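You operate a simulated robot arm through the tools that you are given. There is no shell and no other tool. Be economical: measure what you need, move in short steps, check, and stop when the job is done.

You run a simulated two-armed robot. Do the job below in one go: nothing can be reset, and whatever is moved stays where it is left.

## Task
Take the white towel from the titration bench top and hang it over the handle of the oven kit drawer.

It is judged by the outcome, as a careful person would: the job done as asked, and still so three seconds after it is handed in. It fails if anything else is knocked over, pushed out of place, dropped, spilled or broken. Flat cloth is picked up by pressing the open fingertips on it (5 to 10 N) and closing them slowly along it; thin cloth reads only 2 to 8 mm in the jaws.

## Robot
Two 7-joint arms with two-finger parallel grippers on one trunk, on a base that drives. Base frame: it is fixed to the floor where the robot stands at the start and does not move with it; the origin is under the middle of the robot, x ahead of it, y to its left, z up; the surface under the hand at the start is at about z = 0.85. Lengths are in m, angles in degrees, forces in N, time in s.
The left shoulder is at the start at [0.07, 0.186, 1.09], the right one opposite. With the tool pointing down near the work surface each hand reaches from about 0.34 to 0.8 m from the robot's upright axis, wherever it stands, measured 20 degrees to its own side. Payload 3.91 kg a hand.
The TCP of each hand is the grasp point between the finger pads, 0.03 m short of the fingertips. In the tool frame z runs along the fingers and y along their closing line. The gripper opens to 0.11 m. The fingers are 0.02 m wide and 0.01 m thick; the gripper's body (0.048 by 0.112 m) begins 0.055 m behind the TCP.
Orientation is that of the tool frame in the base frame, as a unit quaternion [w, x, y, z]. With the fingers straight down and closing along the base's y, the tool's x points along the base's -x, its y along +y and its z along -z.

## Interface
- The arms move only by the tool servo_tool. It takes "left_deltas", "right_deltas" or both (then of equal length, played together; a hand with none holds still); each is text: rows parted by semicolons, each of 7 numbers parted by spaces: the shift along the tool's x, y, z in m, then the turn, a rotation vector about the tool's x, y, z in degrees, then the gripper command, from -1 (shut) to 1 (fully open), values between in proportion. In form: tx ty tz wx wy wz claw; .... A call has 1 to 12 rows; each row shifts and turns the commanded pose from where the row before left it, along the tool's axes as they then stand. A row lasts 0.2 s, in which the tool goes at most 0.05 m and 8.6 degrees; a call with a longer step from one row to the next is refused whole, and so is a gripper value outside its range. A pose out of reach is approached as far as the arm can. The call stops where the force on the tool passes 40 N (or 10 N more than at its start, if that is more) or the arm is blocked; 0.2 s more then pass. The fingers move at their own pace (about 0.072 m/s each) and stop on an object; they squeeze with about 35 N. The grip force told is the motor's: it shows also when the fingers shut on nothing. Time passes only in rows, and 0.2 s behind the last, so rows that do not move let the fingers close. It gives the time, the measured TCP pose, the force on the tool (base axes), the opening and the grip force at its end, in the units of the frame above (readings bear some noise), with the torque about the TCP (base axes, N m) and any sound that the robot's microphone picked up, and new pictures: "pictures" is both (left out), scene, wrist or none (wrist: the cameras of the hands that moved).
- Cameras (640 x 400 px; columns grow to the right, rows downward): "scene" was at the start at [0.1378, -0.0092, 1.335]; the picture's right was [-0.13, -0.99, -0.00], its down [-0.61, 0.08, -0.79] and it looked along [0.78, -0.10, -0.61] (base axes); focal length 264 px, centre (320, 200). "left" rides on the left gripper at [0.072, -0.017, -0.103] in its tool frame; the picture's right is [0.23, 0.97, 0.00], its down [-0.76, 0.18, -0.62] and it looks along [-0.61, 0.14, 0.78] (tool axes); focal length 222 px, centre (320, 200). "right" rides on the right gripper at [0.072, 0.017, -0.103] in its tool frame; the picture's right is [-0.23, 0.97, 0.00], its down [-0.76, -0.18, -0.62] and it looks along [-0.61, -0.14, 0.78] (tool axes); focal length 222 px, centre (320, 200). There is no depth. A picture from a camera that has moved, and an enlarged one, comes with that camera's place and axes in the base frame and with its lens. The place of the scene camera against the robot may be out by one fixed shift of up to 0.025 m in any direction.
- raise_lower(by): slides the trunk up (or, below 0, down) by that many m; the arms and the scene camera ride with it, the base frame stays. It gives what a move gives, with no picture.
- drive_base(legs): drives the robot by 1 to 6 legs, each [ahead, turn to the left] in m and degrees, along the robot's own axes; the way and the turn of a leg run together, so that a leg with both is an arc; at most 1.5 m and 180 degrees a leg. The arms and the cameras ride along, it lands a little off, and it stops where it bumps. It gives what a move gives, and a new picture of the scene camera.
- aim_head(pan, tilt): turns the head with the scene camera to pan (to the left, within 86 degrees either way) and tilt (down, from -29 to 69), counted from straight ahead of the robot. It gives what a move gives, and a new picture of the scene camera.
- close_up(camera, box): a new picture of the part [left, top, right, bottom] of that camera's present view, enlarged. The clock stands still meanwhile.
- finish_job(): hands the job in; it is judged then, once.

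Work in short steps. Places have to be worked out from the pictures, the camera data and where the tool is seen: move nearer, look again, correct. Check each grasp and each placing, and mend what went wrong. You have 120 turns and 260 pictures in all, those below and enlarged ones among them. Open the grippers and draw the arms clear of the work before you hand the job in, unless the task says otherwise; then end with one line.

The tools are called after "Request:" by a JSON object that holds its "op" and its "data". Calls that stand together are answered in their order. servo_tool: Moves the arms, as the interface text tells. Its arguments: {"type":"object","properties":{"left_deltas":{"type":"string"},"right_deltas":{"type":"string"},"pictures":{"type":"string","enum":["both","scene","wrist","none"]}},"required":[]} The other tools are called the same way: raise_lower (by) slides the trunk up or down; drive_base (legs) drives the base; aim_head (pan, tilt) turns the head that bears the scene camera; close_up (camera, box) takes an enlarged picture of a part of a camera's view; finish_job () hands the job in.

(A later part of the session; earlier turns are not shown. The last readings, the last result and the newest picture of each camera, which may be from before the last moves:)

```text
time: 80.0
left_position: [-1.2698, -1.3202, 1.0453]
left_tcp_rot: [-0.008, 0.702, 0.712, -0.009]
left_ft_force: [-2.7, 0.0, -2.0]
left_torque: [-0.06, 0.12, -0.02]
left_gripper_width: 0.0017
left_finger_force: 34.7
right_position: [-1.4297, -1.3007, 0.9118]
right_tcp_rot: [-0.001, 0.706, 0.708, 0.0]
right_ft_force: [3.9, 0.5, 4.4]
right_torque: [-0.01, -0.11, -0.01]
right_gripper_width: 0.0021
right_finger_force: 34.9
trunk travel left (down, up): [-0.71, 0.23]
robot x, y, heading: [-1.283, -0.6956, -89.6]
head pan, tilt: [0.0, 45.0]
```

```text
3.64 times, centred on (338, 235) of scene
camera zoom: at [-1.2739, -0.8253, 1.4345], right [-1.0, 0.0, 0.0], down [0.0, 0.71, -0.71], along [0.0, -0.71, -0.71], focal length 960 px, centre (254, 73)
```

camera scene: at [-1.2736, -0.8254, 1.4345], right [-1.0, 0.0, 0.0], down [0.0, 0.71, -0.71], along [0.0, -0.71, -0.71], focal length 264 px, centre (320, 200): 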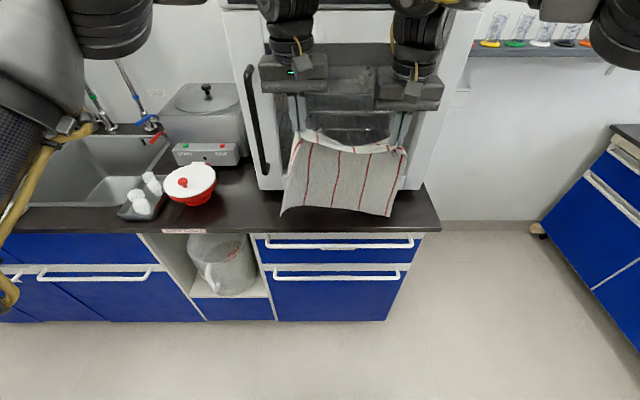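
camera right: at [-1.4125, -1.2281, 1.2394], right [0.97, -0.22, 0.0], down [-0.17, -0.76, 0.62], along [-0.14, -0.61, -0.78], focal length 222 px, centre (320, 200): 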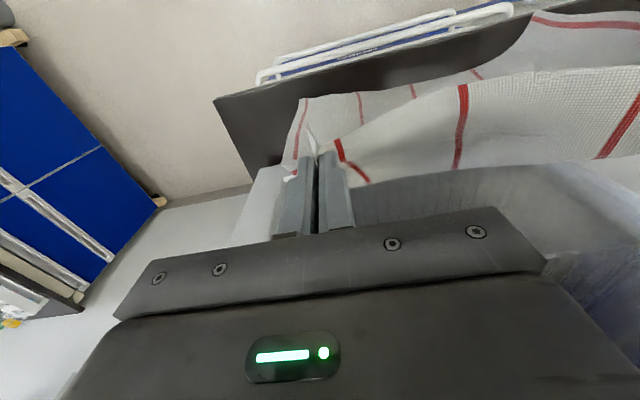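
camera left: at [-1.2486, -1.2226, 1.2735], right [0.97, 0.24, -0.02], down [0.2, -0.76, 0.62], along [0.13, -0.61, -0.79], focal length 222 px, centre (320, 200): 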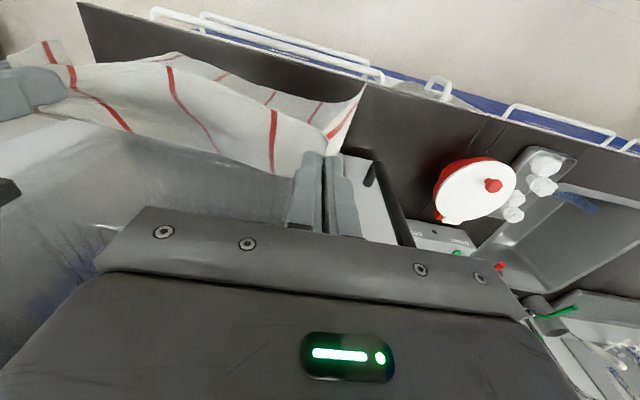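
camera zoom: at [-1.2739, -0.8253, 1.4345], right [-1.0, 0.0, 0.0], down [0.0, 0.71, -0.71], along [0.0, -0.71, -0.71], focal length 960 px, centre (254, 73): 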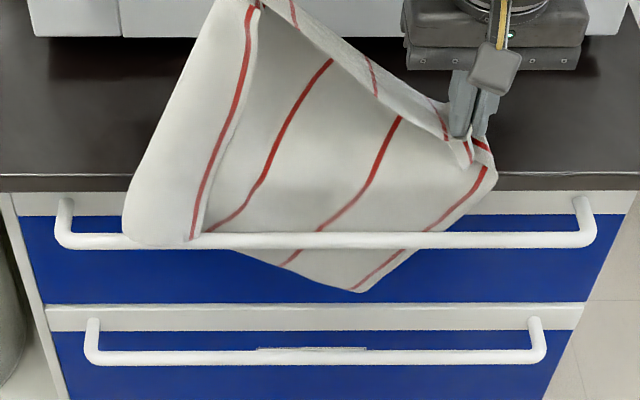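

The left flap bulges in front of the bar. I lift the left hand again, and turn it about the vertical so the corner flap swings toward the drawer.

Request:
{"op": "servo_tool", "data": {"left_deltas": "0 0 -0.012 0 0 0 -1; 0 0 -0.012 0 0 0 -1; 0 0 -0.008 0 0 8 -1; 0 0 0 0 0 8 -1; 0 0 0 0 0 8 -1; 0 0 0 0 0 8 -1; 0 0 0 0 0 8 -1; 0 0 0 0 0 0 -1", "pictures": "wrist"}}

Request:
{"op": "close_up", "data": {"camera": "scene", "box": [250, 150, 450, 275]}}

```text
time: 81.8
left_position: [-1.2692, -1.321, 1.0764]
left_tcp_rot: [-0.005, 0.904, 0.428, -0.011]
left_ft_force: [-17.9, 2.4, -19.6]
left_torque: [0.19, 0.48, -0.09]
left_gripper_width: 0.0016
left_finger_force: 34.7
right_position: [-1.4291, -1.3026, 0.9126]
right_tcp_rot: [0.001, 0.706, 0.709, 0.001]
right_ft_force: [16.8, -2.5, 21.1]
right_torque: [-0.11, -0.8, -0.06]
right_gripper_width: 0.0017
right_finger_force: 35.0
trunk travel left (down, up): [-0.71, 0.23]
robot x, y, heading: [-1.2772, -0.6986, -89.9]
head pan, tilt: [0.0, 45.0]
camera left: at [-1.2343, -1.2521, 1.1789], right [0.9, -0.44, -0.02], down [-0.33, -0.7, 0.63], along [-0.29, -0.56, -0.78], focal length 222 px, centre (320, 200)
```

left: 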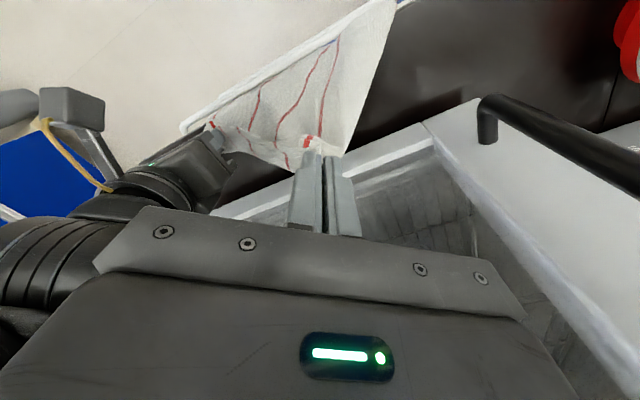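

```text
3.20 times, centred on (350, 212) of scene
camera zoom: at [-1.2739, -0.8257, 1.4345], right [-1.0, 0.0, 0.0], down [0.0, 0.71, -0.71], along [0.0, -0.71, -0.71], focal length 845 px, centre (224, 160)
```

zoom: 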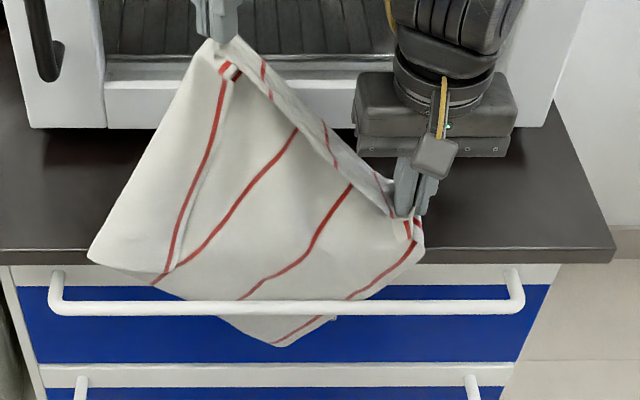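

The flap is again above the bar and turned. Tension is 20 N, so I relax by moving the left hand toward the right hand and lowering it slowly.

Request:
{"op": "servo_tool", "data": {"left_deltas": "0.006 -0.005 0.008 0 0 0 -1; 0.006 -0.005 0.008 0 0 0 -1; 0 0 0.008 0 0 0 -1; 0 0 0.008 0 0 0 -1; 0 0 0 0 0 0 -1", "pictures": "none"}}

Request:
{"op": "close_up", "data": {"camera": "scene", "box": [250, 150, 450, 275]}}

```text
time: 83.0
left_position: [-1.2685, -1.3057, 1.0453]
left_tcp_rot: [-0.005, 0.903, 0.429, -0.011]
left_ft_force: [0.3, -0.5, 0.6]
left_torque: [0.04, 0.03, 0.0]
left_gripper_width: 0.0014
left_finger_force: 35.2
right_position: [-1.4304, -1.3011, 0.9116]
right_tcp_rot: [0.0, 0.706, 0.708, 0.0]
right_ft_force: [-0.2, 0.7, -0.3]
right_torque: [0.02, 0.01, -0.02]
right_gripper_width: 0.0021
right_finger_force: 34.8
trunk travel left (down, up): [-0.71, 0.23]
robot x, y, heading: [-1.2756, -0.7021, -89.5]
head pan, tilt: [0.0, 45.0]
```

```text
3.20 times, centred on (350, 212) of scene
camera zoom: at [-1.274, -0.8255, 1.4345], right [-1.0, 0.0, 0.0], down [0.0, 0.71, -0.71], along [0.0, -0.71, -0.71], focal length 845 px, centre (224, 160)
```

zoom: 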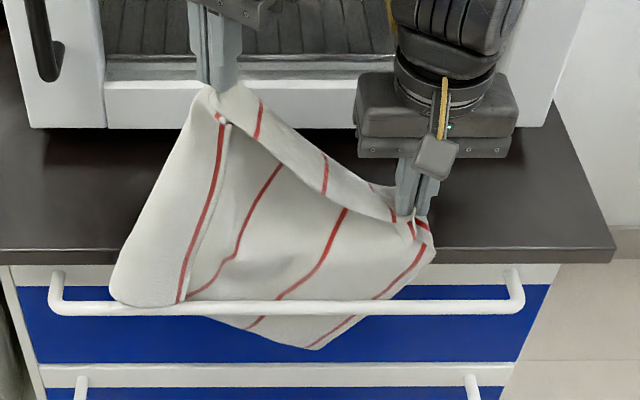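

The fold's bottom now appears to go behind the bar. I continue lowering the left hand.

Request:
{"op": "servo_tool", "data": {"left_deltas": "0 0 0.01 0 0 0 -1; 0 0 0.01 0 0 0 -1; 0 0 0.01 0 0 0 -1; 0 0 0 0 0 0 -1", "pictures": "none"}}

Request:
{"op": "close_up", "data": {"camera": "scene", "box": [250, 180, 410, 280]}}

```text
time: 84.0
left_position: [-1.2692, -1.3055, 1.0138]
left_tcp_rot: [-0.006, 0.903, 0.429, -0.01]
left_ft_force: [0.5, 0.0, 0.0]
left_torque: [0.0, 0.02, 0.04]
left_gripper_width: 0.0012
left_finger_force: 34.9
right_position: [-1.4305, -1.3021, 0.9112]
right_tcp_rot: [0.001, 0.706, 0.708, 0.0]
right_ft_force: [0.3, -0.1, 0.4]
right_torque: [-0.03, -0.01, -0.01]
right_gripper_width: 0.002
right_finger_force: 34.1
trunk travel left (down, up): [-0.71, 0.23]
robot x, y, heading: [-1.2732, -0.6922, -89.9]
head pan, tilt: [0.0, 45.0]
```

```text
4.00 times, centred on (330, 230) of scene
camera zoom: at [-1.2739, -0.8256, 1.4345], right [-1.0, 0.0, 0.0], down [0.0, 0.71, -0.71], along [0.0, -0.71, -0.71], focal length 1056 px, centre (280, 80)
```

zoom: 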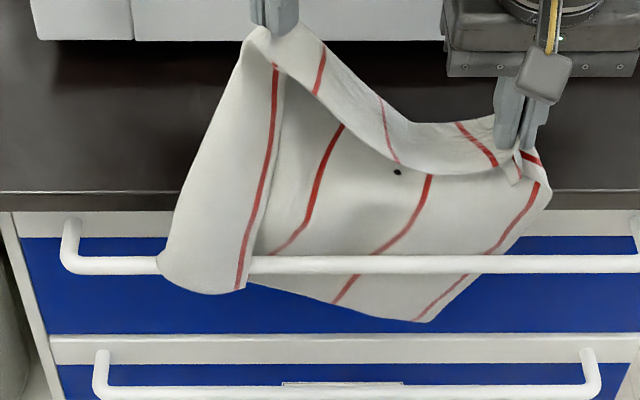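

The right side is well in (≈12 cm behind the bar), but the left strip, folded toward me, came down in front. I'll free the right hand to help: bring it outward in front of the bar and down a little so that its corner falls to the front.

Request:
{"op": "servo_tool", "data": {"left_deltas": "0 0 0.01 0 0 0 -1; 0 0 0.01 0 0 0 -1; 0.005 0 0 0 0 0 -1; 0.005 0 0 0 0 0 -1; 0 0 0 0 0 0 -1; 0 0 0 0 0 0 -1", "right_deltas": "0.02 0 0 0 0 0 -1; 0.02 0 0.005 0 0 0 -1; 0.02 0 0.01 0 0 0 -1; 0.02 0.005 0.015 0 0 0 -1; 0.005 0.005 0.015 0 0 0 -1; 0 0 0 0 0 0 -1", "pictures": "none"}}

Request:
{"op": "close_up", "data": {"camera": "scene", "box": [240, 150, 464, 290]}}

```text
time: 85.4
left_position: [-1.2644, -1.297, 0.9935]
left_tcp_rot: [-0.005, 0.904, 0.428, -0.011]
left_ft_force: [-1.3, 0.9, -0.7]
left_torque: [0.02, 0.06, -0.02]
left_gripper_width: 0.0015
left_finger_force: 34.9
right_position: [-1.4192, -1.2161, 0.8657]
right_tcp_rot: [0.001, 0.707, 0.708, -0.001]
right_ft_force: [2.0, -1.6, 0.9]
right_torque: [-0.04, -0.1, -0.06]
right_gripper_width: 0.0024
right_finger_force: 34.8
trunk travel left (down, up): [-0.71, 0.23]
robot x, y, heading: [-1.2773, -0.699, -89.7]
head pan, tilt: [0.0, 45.0]
```

```text
2.86 times, centred on (352, 220) of scene
camera zoom: at [-1.2739, -0.8254, 1.4345], right [-1.0, 0.0, 0.0], down [0.0, 0.71, -0.71], along [0.0, -0.71, -0.71], focal length 755 px, centre (229, 143)
```

zoom: 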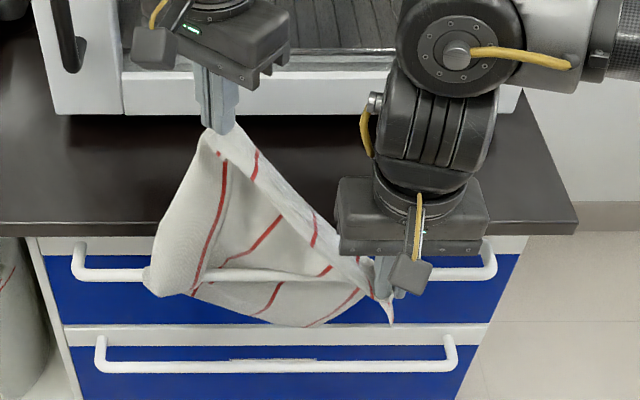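

The right side is draped over the bar, with cloth both behind and in front. I open the right hand and withdraw it upward and out.

Request:
{"op": "servo_tool", "data": {"right_deltas": "0 0 0 0 0 0 -0.4; 0 0 0 0 0 0 -0.4; 0 0 -0.02 0 0 0 -0.4; 0 0 -0.03 0 0 0 -0.4; 0.02 0 -0.03 0 0 0 -0.4; 0.04 0 0 0 0 0 -0.4; 0.04 0 0 0 0 0 -0.4; 0 -0.04 0 0 0 0 -1; 0 -0.04 0 0 0 0 -1", "pictures": "scene"}}

Request:
{"op": "close_up", "data": {"camera": "scene", "box": [240, 150, 464, 290]}}

```text
time: 87.4
left_position: [-1.2659, -1.2978, 0.9948]
left_tcp_rot: [-0.005, 0.903, 0.429, -0.01]
left_ft_force: [-0.2, 0.3, 1.2]
left_torque: [-0.01, -0.03, -0.01]
left_gripper_width: 0.0013
left_finger_force: 34.9
right_position: [-1.521, -1.1885, 0.9361]
right_tcp_rot: [0.001, 0.706, 0.708, 0.0]
right_ft_force: [-1.1, -0.1, 0.8]
right_torque: [0.03, -0.02, 0.04]
right_gripper_width: 0.0
right_finger_force: 34.3
right hand out of reach, approached as far as the arm can: row 6, 7
trunk travel left (down, up): [-0.71, 0.23]
robot x, y, heading: [-1.2772, -0.6957, -89.9]
head pan, tilt: [0.0, 45.0]
camera scene: at [-1.2765, -0.8256, 1.4345], right [-1.0, 0.0, 0.0], down [0.0, 0.71, -0.71], along [0.0, -0.71, -0.71], focal length 264 px, centre (320, 200)
```

scene: 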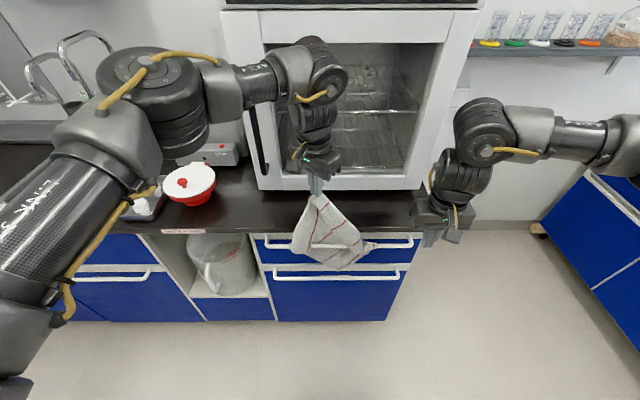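

```text
2.86 times, centred on (352, 220) of scene
camera zoom: at [-1.2765, -0.8256, 1.4345], right [-1.0, 0.0, 0.0], down [0.0, 0.71, -0.71], along [0.0, -0.71, -0.71], focal length 755 px, centre (229, 143)
```

zoom: 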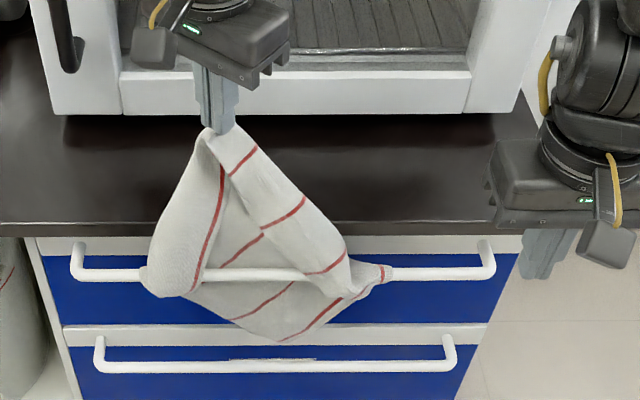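

The right side stays draped. Now I want the right hand to help tuck the left strip under the bench lip and behind the bar: I tilt its fingers forward, checking the reach.

Request:
{"op": "servo_tool", "data": {"right_deltas": "0 0 0 0 -8 0 -1; 0 0 0 0 -8 0 -1; 0 0 0 0 -8 0 -1; 0 0 0 0 -8 0 -1; 0 0 0 0 -8 0 -1; 0 0 0 0 -8 0 -1; 0 0 0 0 -8 0 -1; 0 0 0 0 0 0 -1", "pictures": "scene"}}

```text
time: 89.2
left_position: [-1.265, -1.2971, 0.9932]
left_tcp_rot: [-0.005, 0.903, 0.429, -0.011]
left_ft_force: [-0.6, -0.7, 0.5]
left_torque: [0.0, -0.02, -0.03]
left_gripper_width: 0.0015
left_finger_force: 34.5
right_position: [-1.5412, -1.2166, 0.9251]
right_tcp_rot: [0.334, 0.623, 0.626, -0.331]
right_ft_force: [0.2, -0.6, 0.3]
right_torque: [0.04, -0.04, 0.01]
right_gripper_width: 0.0001
right_finger_force: 34.7
right hand out of reach, approached as far as the arm can: row 2, 3, 4, 5
trunk travel left (down, up): [-0.71, 0.23]
robot x, y, heading: [-1.279, -0.6984, -89.7]
head pan, tilt: [0.0, 45.0]
camera scene: at [-1.2737, -0.8258, 1.4345], right [-1.0, 0.0, 0.0], down [0.0, 0.71, -0.71], along [0.0, -0.71, -0.71], focal length 264 px, centre (320, 200)
```

scene: 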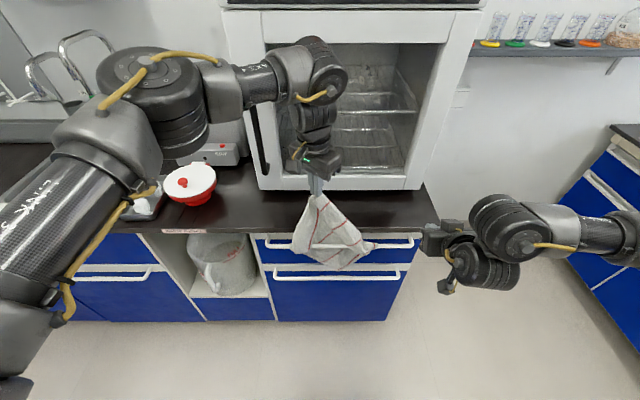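

The tilt worked. I lift the left hand 4 cm so the strip clears the bar, and bring the right fingertips in front of the strip.

Request:
{"op": "servo_tool", "data": {"left_deltas": "0 0 -0.01 0 0 0 -1; 0 0 -0.01 0 0 0 -1; 0 0 -0.01 0 0 0 -1; 0 0 -0.01 0 0 0 -1; 0 0 0 0 0 0 -1; 0 0 0 0 0 0 -1; 0 0 0 0 0 0 -1; 0 0 0 0 0 0 -1; 0 0 0 0 0 0 -1", "right_deltas": "0.042 0 -0.008 0 0 0 -1; 0 0.04 0 0 0 0 -1; 0 0.04 0 0 0 0 -1; 0 0.04 0 0 0 0 -1; 0 0.04 0 0 0 0 -1; 0 0.04 0 0 0 0 -1; 0 0.04 0 0 0 0 -1; 0 0.04 0 0 0 0 -1; 0 0.03 0 0 0 0 -1", "pictures": "scene"}}

Request:
{"op": "close_up", "data": {"camera": "scene", "box": [240, 150, 464, 290]}}

```text
time: 91.2
left_position: [-1.2634, -1.2978, 1.0355]
left_tcp_rot: [-0.006, 0.903, 0.429, -0.011]
left_ft_force: [-0.1, 0.5, 0.1]
left_torque: [0.01, 0.01, -0.02]
left_gripper_width: 0.0014
left_finger_force: 34.9
right_position: [-1.231, -1.1833, 0.894]
right_tcp_rot: [0.332, 0.623, 0.625, -0.333]
right_ft_force: [0.7, -0.7, -0.1]
right_torque: [0.01, 0.01, -0.01]
right_gripper_width: 0.0002
right_finger_force: 34.7
trunk travel left (down, up): [-0.71, 0.23]
robot x, y, heading: [-1.2755, -0.7032, -89.9]
head pan, tilt: [0.0, 45.0]
camera scene: at [-1.2728, -0.8256, 1.4345], right [-1.0, 0.0, 0.0], down [0.0, 0.71, -0.71], along [0.0, -0.71, -0.71], focal length 264 px, centre (320, 200)
```

scene: 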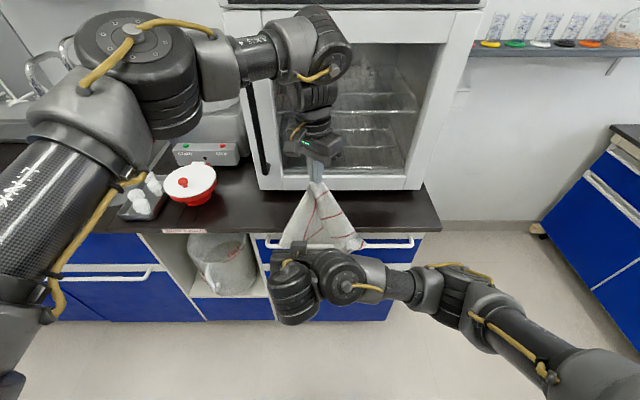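

```text
2.86 times, centred on (352, 220) of scene
camera zoom: at [-1.2728, -0.8256, 1.4345], right [-1.0, 0.0, 0.0], down [0.0, 0.71, -0.71], along [0.0, -0.71, -0.71], focal length 755 px, centre (229, 143)
```

zoom: 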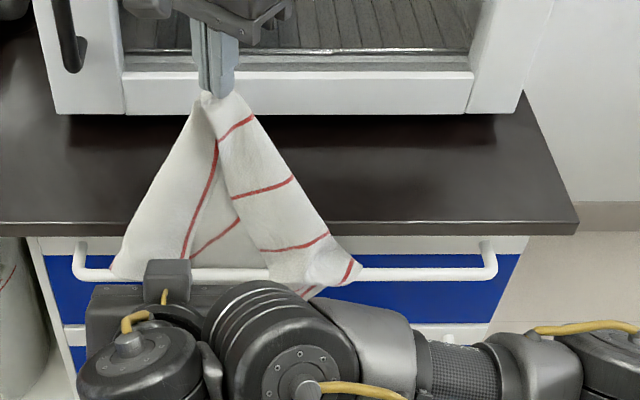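

The scene view is blocked by the wrist, so I check with the right hand's camera.

Request:
{"op": "close_up", "data": {"camera": "right", "box": [0, 0, 640, 400]}}

```text
1.00 times, centred on (320, 200) of right (not enlarged: the box is as wide or as high as the picture)
camera zoom: at [-1.2136, -1.0581, 0.8914], right [0.97, -0.12, 0.19], down [-0.18, 0.09, 0.98], along [-0.14, -0.99, 0.07], focal length 222 px, centre (320, 200)
```

zoom: 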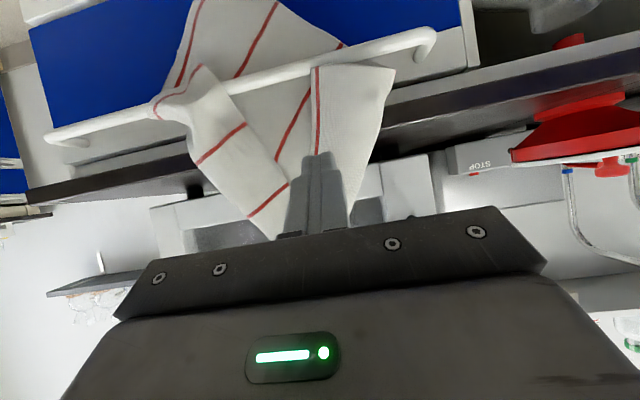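

This view is excellent: the strip's bottom is just above the bar (x ≈ −1.16…−1.22), the rest goes behind it. I open the right fingers to 5 cm as prongs and line up in front of the strip, then push along the finger direction under the lip.

Request:
{"op": "servo_tool", "data": {"right_deltas": "0.008 0.02 0.01 0 0 0 -0.1; 0.0087 0.021 0.02 0 0 0 -0.1; 0 0 0.0187 0 0 0 -0.1; 0 0 0.015 0 0 0 -0.1; 0 0 0.015 0 0 0 -0.1; 0 0 0.015 0 0 0 -0.1", "pictures": "wrist"}}

```text
time: 92.6
left_position: [-1.2637, -1.2991, 1.0347]
left_tcp_rot: [-0.005, 0.903, 0.429, -0.011]
left_ft_force: [-0.3, 0.6, 0.2]
left_torque: [0.02, 0.04, 0.01]
left_gripper_width: 0.0014
left_finger_force: 35.0
right_position: [-1.1893, -1.2528, 0.8287]
right_tcp_rot: [0.332, 0.623, 0.626, -0.33]
right_ft_force: [-0.2, 0.8, -0.6]
right_torque: [0.02, 0.01, 0.01]
right_gripper_width: 0.0495
right_finger_force: 0.1
trunk travel left (down, up): [-0.71, 0.23]
robot x, y, heading: [-1.2764, -0.6927, -89.7]
head pan, tilt: [0.0, 45.0]
camera right: at [-1.1727, -1.1267, 0.827], right [0.97, -0.12, 0.19], down [-0.18, 0.09, 0.98], along [-0.14, -0.99, 0.07], focal length 222 px, centre (320, 200)
```

right: 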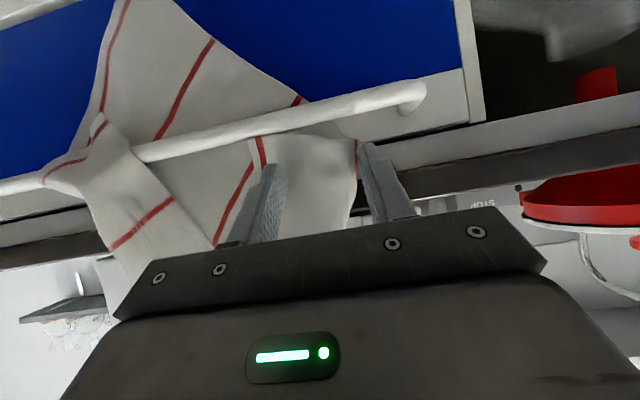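

The strip's bottom is now behind the bar line. I push 1 cm further and lower the left hand so that the strip slides down behind.

Request:
{"op": "servo_tool", "data": {"left_deltas": "0 0 0 0 0 0 -1; 0 0 0.01 0 0 0 -1; 0 0 0.01 0 0 0 -1; 0 0 0.01 0 0 0 -1; 0 0 0.01 0 0 0 -1; 0 0 0 0 0 0 -1", "right_deltas": "0 0 0.012 0 0 0 -0.1; 0 0 0 0 0 0 -0.1; 0 0 0 0 0 0 -0.1; 0 0 0 0 0 0 -0.1; 0 0 0 0 0 0 -0.1; 0 0 0 0 0 0 -0.1", "pictures": "none"}}

Request:
{"op": "close_up", "data": {"camera": "right", "box": [0, 0, 640, 400]}}

```text
time: 94.0
left_position: [-1.2634, -1.2973, 0.9963]
left_tcp_rot: [-0.004, 0.904, 0.428, -0.011]
left_ft_force: [1.1, 0.2, -0.5]
left_torque: [-0.01, 0.0, 0.0]
left_gripper_width: 0.0015
left_finger_force: 35.2
right_position: [-1.1905, -1.262, 0.8217]
right_tcp_rot: [0.333, 0.623, 0.626, -0.331]
right_ft_force: [0.1, 0.2, 0.5]
right_torque: [-0.01, 0.01, -0.01]
right_gripper_width: 0.0497
right_finger_force: 0.1
trunk travel left (down, up): [-0.71, 0.23]
robot x, y, heading: [-1.2788, -0.6968, -89.7]
head pan, tilt: [0.0, 45.0]
```

```text
1.00 times, centred on (320, 200) of right (not enlarged: the box is as wide or as high as the picture)
camera zoom: at [-1.1727, -1.1361, 0.82], right [0.97, -0.12, 0.19], down [-0.18, 0.09, 0.98], along [-0.14, -0.99, 0.07], focal length 222 px, centre (320, 200)
```

zoom: 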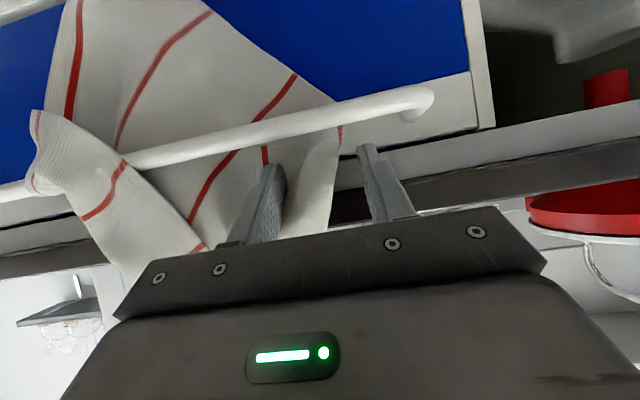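

The whole towel is now behind the bar. I lower the left hand a further 6 cm to feed more down behind.

Request:
{"op": "servo_tool", "data": {"left_deltas": "0 0 0.01 0 0 0 -1; 0 0 0.01 0 0 0 -1; 0 0 0.01 0 0 0 -1; 0 0 0.01 0 0 0 -1; 0 0 0.01 0 0 0 -1; 0 0 0.01 0 0 0 -1; 0 0 0 0 0 0 -1", "pictures": "none"}}

Request:
{"op": "close_up", "data": {"camera": "right", "box": [0, 0, 640, 400]}}

```text
time: 95.6
left_position: [-1.2669, -1.2978, 0.9351]
left_tcp_rot: [-0.005, 0.904, 0.428, -0.011]
left_ft_force: [-0.3, -0.5, 0.2]
left_torque: [0.02, 0.0, 0.03]
left_gripper_width: 0.0014
left_finger_force: 35.0
right_position: [-1.1906, -1.2619, 0.8215]
right_tcp_rot: [0.332, 0.623, 0.626, -0.331]
right_ft_force: [-0.9, -0.3, 0.5]
right_torque: [0.02, 0.01, 0.02]
right_gripper_width: 0.0495
right_finger_force: 0.1
trunk travel left (down, up): [-0.71, 0.23]
robot x, y, heading: [-1.2748, -0.6963, -89.8]
head pan, tilt: [0.0, 45.0]
```

```text
1.00 times, centred on (320, 200) of right (not enlarged: the box is as wide or as high as the picture)
camera zoom: at [-1.1727, -1.1362, 0.82], right [0.97, -0.12, 0.19], down [-0.18, 0.09, 0.98], along [-0.14, -0.99, 0.07], focal length 222 px, centre (320, 200)
```

zoom: 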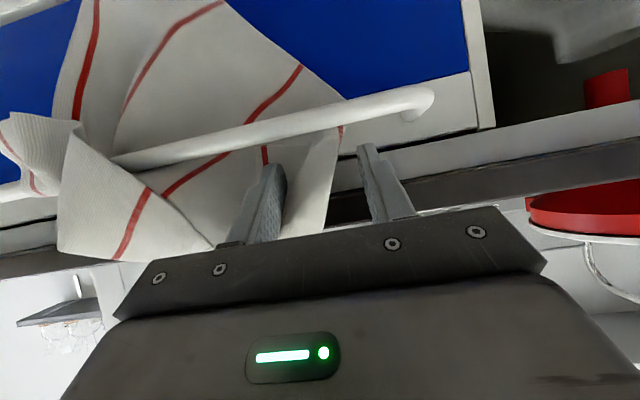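

The left corner stays only ~2 cm below the bar while slack builds above. I'll withdraw the prongs, go under the bar, pinch the hanging part against the drawer face and pull it down.

Request:
{"op": "servo_tool", "data": {"right_deltas": "0 0 -0.03 0 0 0 -0.1; 0 0 -0.04 0 0 0 -0.1; 0 0 -0.01 0 -8 0 -0.1; 0 0 0 0 -8 0 -0.1; 0.035 -0.018 0.012 0 0 0 -0.1; 0.035 -0.018 0.012 0 0 0 -0.1; 0.036 -0.018 0.012 0 0 0 -0.1; 0 0 0 0 0 0 -0.1", "pictures": "wrist"}}

Request:
{"op": "close_up", "data": {"camera": "scene", "box": [240, 150, 464, 290]}}

```text
time: 97.4
left_position: [-1.2666, -1.2976, 0.935]
left_tcp_rot: [-0.006, 0.903, 0.429, -0.012]
left_ft_force: [0.5, -0.3, -0.7]
left_torque: [-0.03, 0.0, 0.05]
left_gripper_width: 0.0015
left_finger_force: 34.9
right_position: [-1.2433, -1.1965, 0.7552]
right_tcp_rot: [0.416, 0.571, 0.573, -0.414]
right_ft_force: [-0.6, -0.1, -0.1]
right_torque: [-0.03, 0.03, -0.01]
right_gripper_width: 0.0494
right_finger_force: 0.0
trunk travel left (down, up): [-0.71, 0.23]
robot x, y, heading: [-1.2779, -0.6997, -89.5]
head pan, tilt: [0.0, 45.0]
camera right: at [-1.2281, -1.0763, 0.719], right [0.97, -0.07, 0.22], down [-0.18, 0.36, 0.92], along [-0.14, -0.93, 0.34], focal length 222 px, centre (320, 200)
```

right: 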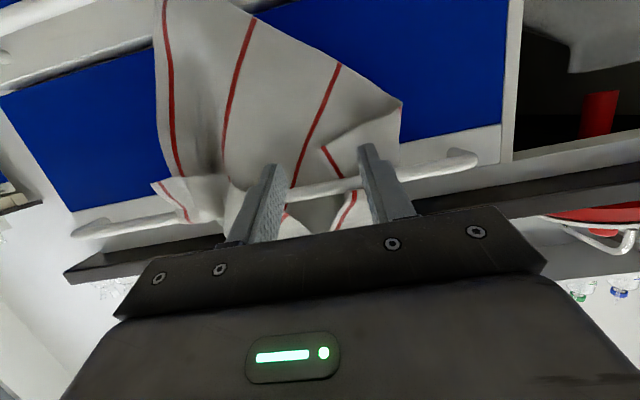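

```text
2.86 times, centred on (352, 220) of scene
camera zoom: at [-1.2737, -0.8256, 1.4345], right [-1.0, 0.0, 0.0], down [0.0, 0.71, -0.71], along [0.0, -0.71, -0.71], focal length 755 px, centre (229, 143)
```

zoom: 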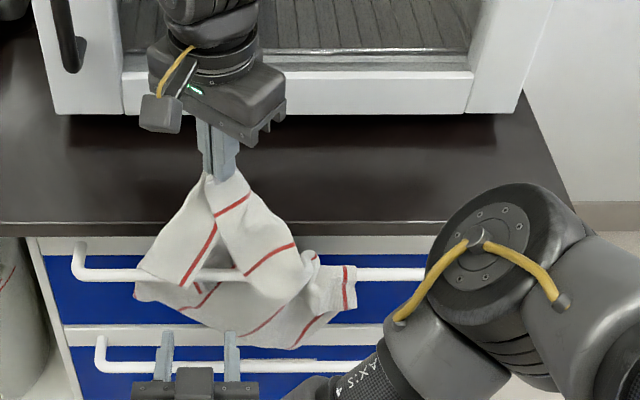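

After withdrawing, the towel dropped well: behind the bar it now hangs 6 cm at the left corner and about 16 cm in the middle. I clear the right hand to the side, then bring the left hand out over the bar and down in front.

Request:
{"op": "servo_tool", "data": {"right_deltas": "0 0 -0.02 0 0 0 -1; 0 -0.03 -0.02 0 0 0 -1; 0 -0.045 0 0 0 0 -1; 0 -0.045 0 0 0 0 -1; 0 -0.045 0 0 0 0 -1; 0 -0.045 0 0 0 0 -1; 0 -0.045 0 0 0 0 -1; 0 -0.045 0 0 0 0 -1", "pictures": "none"}}

Request:
{"op": "servo_tool", "data": {"left_deltas": "0.03 -0.025 0 0 0 0 -1; 0.03 -0.025 0 0 0 0 -1; 0 0 0.01 0 0 -8 -1; 0 0 0.015 0 0 -8 -1; 0 0 0.015 0 0 -8 -1; 0 0 0.015 0 0 -8 -1; 0 0 0.015 0 0 -8 -1; 0 0 0 0 0 0 -1", "pictures": "scene"}}

Request:
{"op": "close_up", "data": {"camera": "scene", "box": [240, 180, 464, 320]}}

```text
time: 99.2
left_position: [-1.2664, -1.2968, 0.9358]
left_tcp_rot: [-0.004, 0.903, 0.429, -0.012]
left_ft_force: [-0.9, -0.3, 0.4]
left_torque: [0.04, 0.02, -0.01]
left_gripper_width: 0.0016
left_finger_force: 34.8
right_position: [-1.4826, -1.145, 0.8104]
right_tcp_rot: [0.411, 0.573, 0.572, -0.419]
right_ft_force: [0.3, 0.9, 0.0]
right_torque: [0.0, -0.03, 0.03]
right_gripper_width: 0.0
right_finger_force: 35.1
right hand out of reach, approached as far as the arm can: row 6, 7, 8
trunk travel left (down, up): [-0.71, 0.23]
robot x, y, heading: [-1.2786, -0.6996, -89.8]
head pan, tilt: [0.0, 45.0]
```

```text
time: 101.0
left_position: [-1.2678, -1.2194, 0.8654]
left_tcp_rot: [-0.009, 0.702, 0.713, -0.008]
left_ft_force: [0.4, 0.5, 0.2]
left_torque: [0.0, 0.03, -0.02]
left_gripper_width: 0.0012
left_finger_force: 35.0
right_position: [-1.4818, -1.1445, 0.8097]
right_tcp_rot: [0.41, 0.573, 0.572, -0.419]
right_ft_force: [-0.2, 0.8, 0.4]
right_torque: [0.06, 0.0, 0.01]
right_gripper_width: 0.0
right_finger_force: 35.4
trunk travel left (down, up): [-0.71, 0.23]
robot x, y, heading: [-1.2755, -0.7016, -89.9]
head pan, tilt: [0.0, 45.0]
camera scene: at [-1.274, -0.8255, 1.4345], right [-1.0, 0.0, 0.0], down [0.0, 0.71, -0.71], along [0.0, -0.71, -0.71], focal length 264 px, centre (320, 200)
```

scene: 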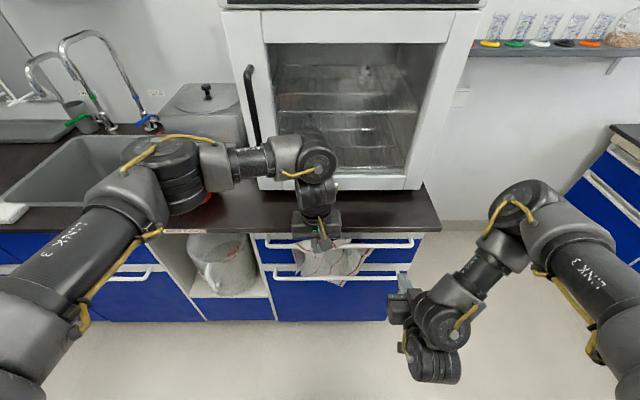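

```text
2.86 times, centred on (352, 250) of scene
camera zoom: at [-1.274, -0.8255, 1.4345], right [-1.0, 0.0, 0.0], down [0.0, 0.71, -0.71], along [0.0, -0.71, -0.71], focal length 755 px, centre (229, 57)
```

zoom: 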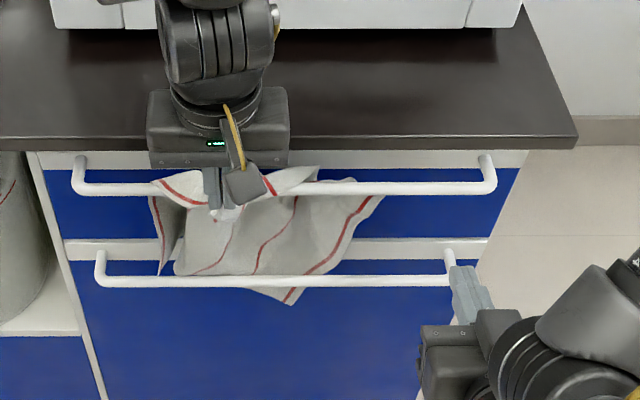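

Much of the towel slid behind, down past the lower handle. I look with both hand cameras before pulling the front down.

Request:
{"op": "close_up", "data": {"camera": "right", "box": [0, 0, 640, 400]}}

Request:
{"op": "close_up", "data": {"camera": "left", "box": [0, 0, 640, 400]}}

```text
1.00 times, centred on (320, 200) of right (not enlarged: the box is as wide or as high as the picture)
camera zoom: at [-1.4634, -1.0241, 0.7731], right [0.98, -0.08, 0.21], down [-0.17, 0.36, 0.92], along [-0.14, -0.93, 0.33], focal length 222 px, centre (320, 200)
```

zoom: 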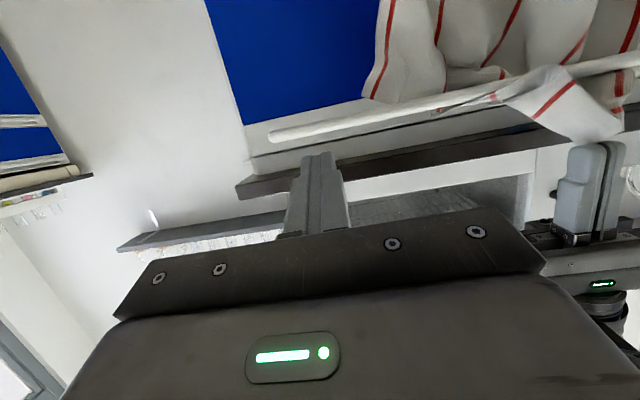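

```text
1.00 times, centred on (320, 200) of left (not enlarged: the box is as wide or as high as the picture)
camera zoom: at [-1.2845, -1.1457, 0.9675], right [0.97, 0.24, -0.02], down [0.2, -0.76, 0.62], along [0.13, -0.61, -0.78], focal length 222 px, centre (320, 200)
```

zoom: 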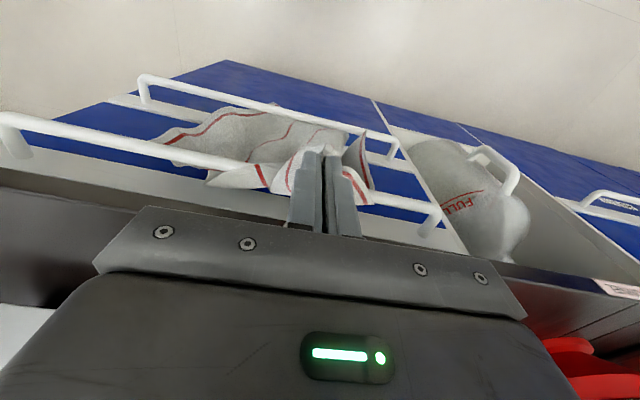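

The left hand now holds the only front part; the towel needs pulling forward over the bar. I lower the left hand in front by 16 cm.

Request:
{"op": "servo_tool", "data": {"left_deltas": "0.005 0 0.03 0 0 0 -1; 0 0 0.03 0 0 0 -1; 0 0 0.03 0 0 0 -1; 0 0 0.03 0 0 0 -1; 0 0 0.02 0 0 0 -1; 0 0 0.02 0 0 0 -1; 0 0 0 0 0 0 -1", "pictures": "none"}}

Request:
{"op": "close_up", "data": {"camera": "right", "box": [0, 0, 640, 400]}}

Request:
{"op": "close_up", "data": {"camera": "scene", "box": [240, 180, 464, 320]}}

```text
time: 102.6
left_position: [-1.2709, -1.2131, 0.7056]
left_tcp_rot: [-0.009, 0.702, 0.712, -0.009]
left_ft_force: [-0.1, 0.5, -0.5]
left_torque: [-0.03, 0.01, -0.02]
left_gripper_width: 0.0015
left_finger_force: 34.9
right_position: [-1.4826, -1.1445, 0.8098]
right_tcp_rot: [0.41, 0.573, 0.573, -0.419]
right_ft_force: [0.0, 0.8, 0.6]
right_torque: [0.04, -0.01, 0.03]
right_gripper_width: 0.0
right_finger_force: 34.9
trunk travel left (down, up): [-0.71, 0.23]
robot x, y, heading: [-1.276, -0.6986, -89.8]
head pan, tilt: [0.0, 45.0]
```

```text
1.00 times, centred on (320, 200) of right (not enlarged: the box is as wide or as high as the picture)
camera zoom: at [-1.4634, -1.0241, 0.7732], right [0.98, -0.08, 0.21], down [-0.17, 0.36, 0.92], along [-0.14, -0.93, 0.33], focal length 222 px, centre (320, 200)
```

zoom: 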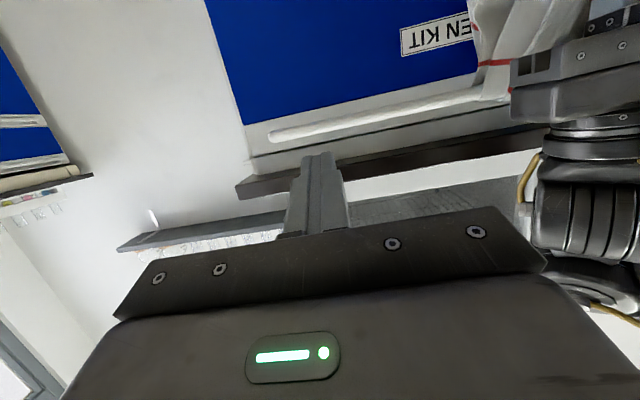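

```text
2.86 times, centred on (352, 250) of scene
camera zoom: at [-1.274, -0.8255, 1.4345], right [-1.0, 0.0, 0.0], down [0.0, 0.71, -0.71], along [0.0, -0.71, -0.71], focal length 755 px, centre (229, 57)
```

zoom: 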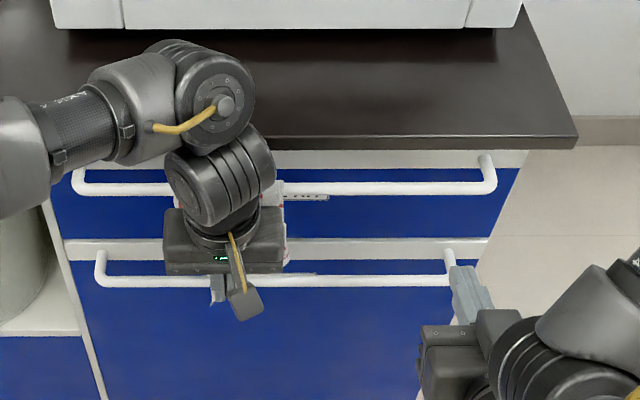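

The towel is gathered around the bar behind the hand; I check with the left camera.

Request:
{"op": "close_up", "data": {"camera": "left", "box": [0, 0, 640, 400]}}

```text
1.00 times, centred on (320, 200) of left (not enlarged: the box is as wide or as high as the picture)
camera zoom: at [-1.2878, -1.1395, 0.8072], right [0.97, 0.24, -0.02], down [0.2, -0.76, 0.62], along [0.13, -0.61, -0.79], focal length 222 px, centre (320, 200)
```

zoom: 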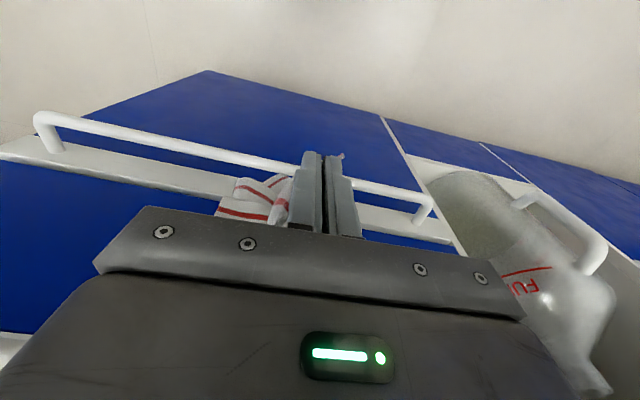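

The tail behind hangs to z ≈ 0.61 (18 cm below the bar), the front only about 10 cm. I pull 4 cm more to even it out.

Request:
{"op": "servo_tool", "data": {"left_deltas": "0 0 0.015 0 0 0 -1; 0 0 0.015 0 0 0 -1; 0 0 0.01 0 0 0 -1; 0 0 0 0 0 0 -1; 0 0 0 0 0 0 -1", "pictures": "wrist"}}

```text
time: 103.8
left_position: [-1.2734, -1.2135, 0.6637]
left_tcp_rot: [-0.008, 0.702, 0.712, -0.008]
left_ft_force: [0.3, -0.1, 0.2]
left_torque: [-0.01, 0.03, -0.03]
left_gripper_width: 0.0014
left_finger_force: 35.1
right_position: [-1.4807, -1.1454, 0.8098]
right_tcp_rot: [0.41, 0.573, 0.572, -0.419]
right_ft_force: [-0.5, 0.4, 0.7]
right_torque: [0.0, -0.01, -0.01]
right_gripper_width: 0.0
right_finger_force: 34.6
trunk travel left (down, up): [-0.71, 0.23]
robot x, y, heading: [-1.2738, -0.699, -89.8]
head pan, tilt: [0.0, 45.0]
camera left: at [-1.2894, -1.1397, 0.767], right [0.97, 0.24, -0.02], down [0.2, -0.76, 0.62], along [0.13, -0.61, -0.79], focal length 222 px, centre (320, 200)
```

left: 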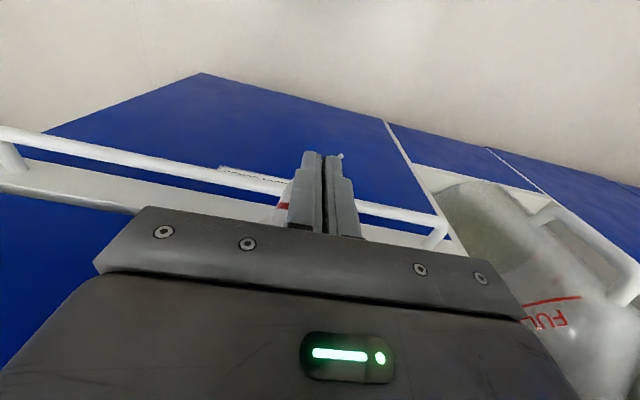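

I need a frontal look at both hanging parts, so I lower the right hand (camera) beneath and to the side.

Request:
{"op": "servo_tool", "data": {"right_deltas": "0.036 0.012 0.01 0 0 0 -1; 0.036 0.012 0.01 0 0 0 -1; 0.036 0.012 0.01 0 0 0 -1; 0.036 0.012 0.01 0 0 0 -1", "pictures": "wrist"}}

```text
time: 104.8
left_position: [-1.2723, -1.2136, 0.6639]
left_tcp_rot: [-0.009, 0.702, 0.712, -0.009]
left_ft_force: [0.7, -0.2, 0.6]
left_torque: [0.01, 0.02, -0.04]
left_gripper_width: 0.0012
left_finger_force: 35.0
right_position: [-1.3919, -1.1289, 0.6916]
right_tcp_rot: [0.414, 0.572, 0.573, -0.417]
right_ft_force: [0.4, -0.6, 0.3]
right_torque: [0.0, 0.01, -0.04]
right_gripper_width: 0.0
right_finger_force: 34.7
right hand out of reach, approached as far as the arm can: row 1, 2, 3, 4
trunk travel left (down, up): [-0.71, 0.23]
robot x, y, heading: [-1.2725, -0.6969, -90.0]
head pan, tilt: [0.0, 45.0]
camera right: at [-1.3738, -1.008, 0.656], right [0.97, -0.07, 0.21], down [-0.17, 0.36, 0.92], along [-0.14, -0.93, 0.33], focal length 222 px, centre (320, 200)
```

right: 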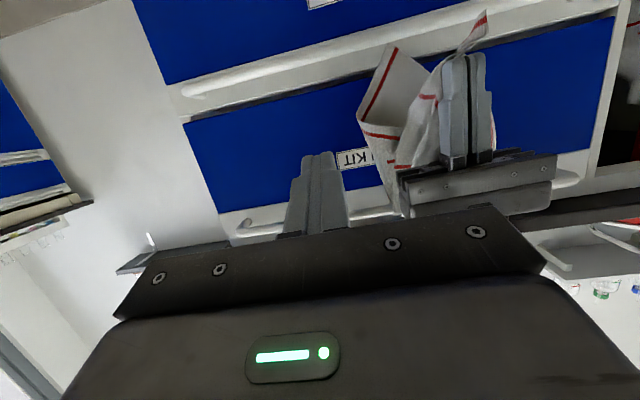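

Front tail reaches z ≈ 0.61 and back tail z ≈ 0.60: balanced over the bar (z 0.79). I move the right hand aside, then open the left slowly and check.

Request:
{"op": "servo_tool", "data": {"right_deltas": "0 -0.03 0 0 0 0 -1; 0 -0.03 0 0 0 0 -1; 0 -0.03 0 0 0 0 -1", "left_deltas": "0 0 0 0 0 0 -1; 0 0 0 0 0 0 -1; 0 0 0 0 0 0 -1", "pictures": "none"}}

Request:
{"op": "servo_tool", "data": {"left_deltas": "0 0 0 0 0 0 -0.8; 0 0 0 0 0 0 -0.6; 0 0 0 0 0 0 -0.4; 0 0 0 0 0 0 -0.3; 0 0 0 0 0 0 -0.3; 0.01 0 0 0 0 0 -0.3; 0.02 0 0 0 0 0 -0.3; 0.02 0 0 0 0 0 -0.3", "pictures": "none"}}

Request:
{"op": "close_up", "data": {"camera": "left", "box": [0, 0, 640, 400]}}

Request:
{"op": "close_up", "data": {"camera": "right", "box": [0, 0, 640, 400]}}

```text
time: 105.6
left_position: [-1.2732, -1.2132, 0.6637]
left_tcp_rot: [-0.008, 0.702, 0.712, -0.009]
left_ft_force: [0.8, 0.6, 0.2]
left_torque: [-0.01, -0.01, 0.0]
left_gripper_width: 0.0011
left_finger_force: 35.4
right_position: [-1.4311, -1.1182, 0.7336]
right_tcp_rot: [0.412, 0.572, 0.573, -0.417]
right_ft_force: [-0.9, -0.3, 0.0]
right_torque: [-0.01, 0.0, 0.02]
right_gripper_width: 0.0
right_finger_force: 34.9
right hand out of reach, approached as far as the arm can: row 1, 2, 3
trunk travel left (down, up): [-0.71, 0.23]
robot x, y, heading: [-1.2718, -0.7005, -89.6]
head pan, tilt: [0.0, 45.0]
```

```text
time: 107.4
left_position: [-1.2736, -1.164, 0.6656]
left_tcp_rot: [-0.008, 0.702, 0.712, -0.008]
left_ft_force: [-0.1, 0.4, 0.9]
left_torque: [-0.01, 0.02, 0.01]
left_gripper_width: 0.0386
left_finger_force: 0.1
right_position: [-1.431, -1.1204, 0.7328]
right_tcp_rot: [0.412, 0.572, 0.573, -0.418]
right_ft_force: [-0.7, -0.3, 0.6]
right_torque: [-0.01, 0.0, 0.02]
right_gripper_width: 0.0
right_finger_force: 34.7
trunk travel left (down, up): [-0.71, 0.23]
robot x, y, heading: [-1.2752, -0.697, -90.1]
head pan, tilt: [0.0, 45.0]
```

```text
1.00 times, centred on (320, 200) of left (not enlarged: the box is as wide or as high as the picture)
camera zoom: at [-1.2896, -1.0896, 0.769], right [0.97, 0.24, -0.02], down [0.2, -0.76, 0.62], along [0.13, -0.61, -0.78], focal length 222 px, centre (320, 200)
```

zoom: 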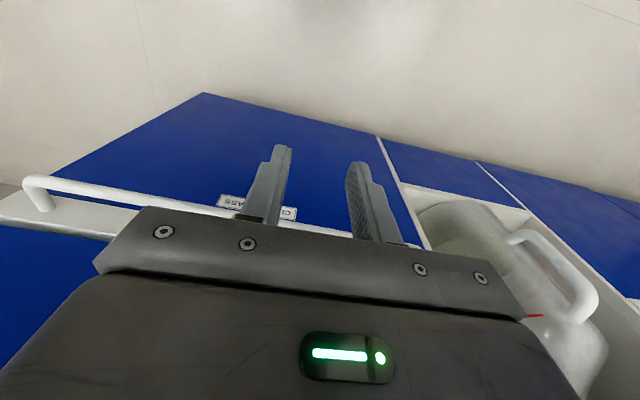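

```text
1.00 times, centred on (320, 200) of right (not enlarged: the box is as wide or as high as the picture)
camera zoom: at [-1.4133, -0.9982, 0.6971], right [0.98, -0.08, 0.21], down [-0.17, 0.36, 0.92], along [-0.14, -0.93, 0.33], focal length 222 px, centre (320, 200)
```

zoom: 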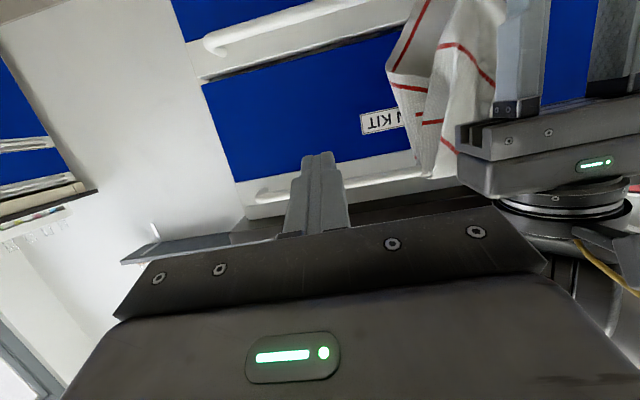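

The towel hangs by itself. I withdraw the left hand outward and up, and look at the result.

Request:
{"op": "servo_tool", "data": {"left_deltas": "0 0.03 -0.02 0 0 0 -0.3; 0 0.04 -0.03 0 0 0 -0.3; 0 0.04 -0.04 0 0 0 -0.3; 0 0.04 -0.04 0 0 0 -0.3; 0 0.04 -0.04 0 0 0 -0.3; 0 0.03 -0.04 0 0 0 -0.3; 0 0 -0.04 0 0 0 -0.3", "pictures": "scene"}}

Request:
{"op": "close_up", "data": {"camera": "scene", "box": [240, 200, 432, 320]}}

Request:
{"op": "close_up", "data": {"camera": "right", "box": [320, 0, 640, 200]}}

```text
refused: row 3 steps farther than a row can; nothing moved
```

```text
3.33 times, centred on (336, 260) of scene
camera zoom: at [-1.2737, -0.8252, 1.4346], right [-1.0, 0.0, 0.0], down [0.0, 0.71, -0.71], along [0.0, -0.71, -0.71], focal length 880 px, centre (267, 0)
```

zoom: 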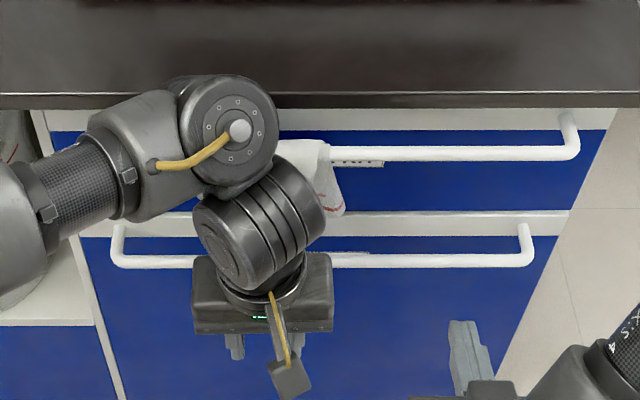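

```text
2.00 times, centred on (480, 100) of right
camera zoom: at [-1.4133, -0.9982, 0.6971], right [0.98, -0.08, 0.21], down [-0.17, 0.36, 0.92], along [-0.14, -0.93, 0.33], focal length 444 px, centre (0, 400)
```

zoom: 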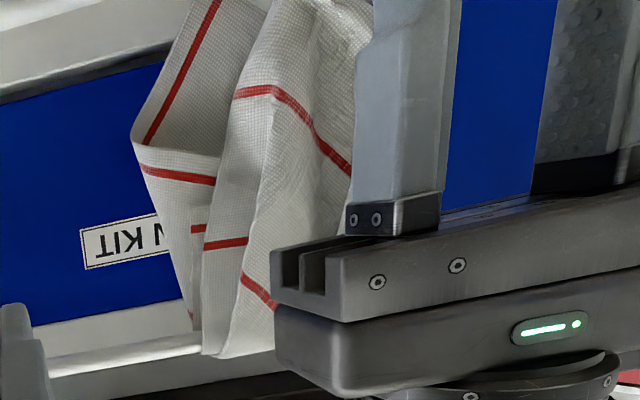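

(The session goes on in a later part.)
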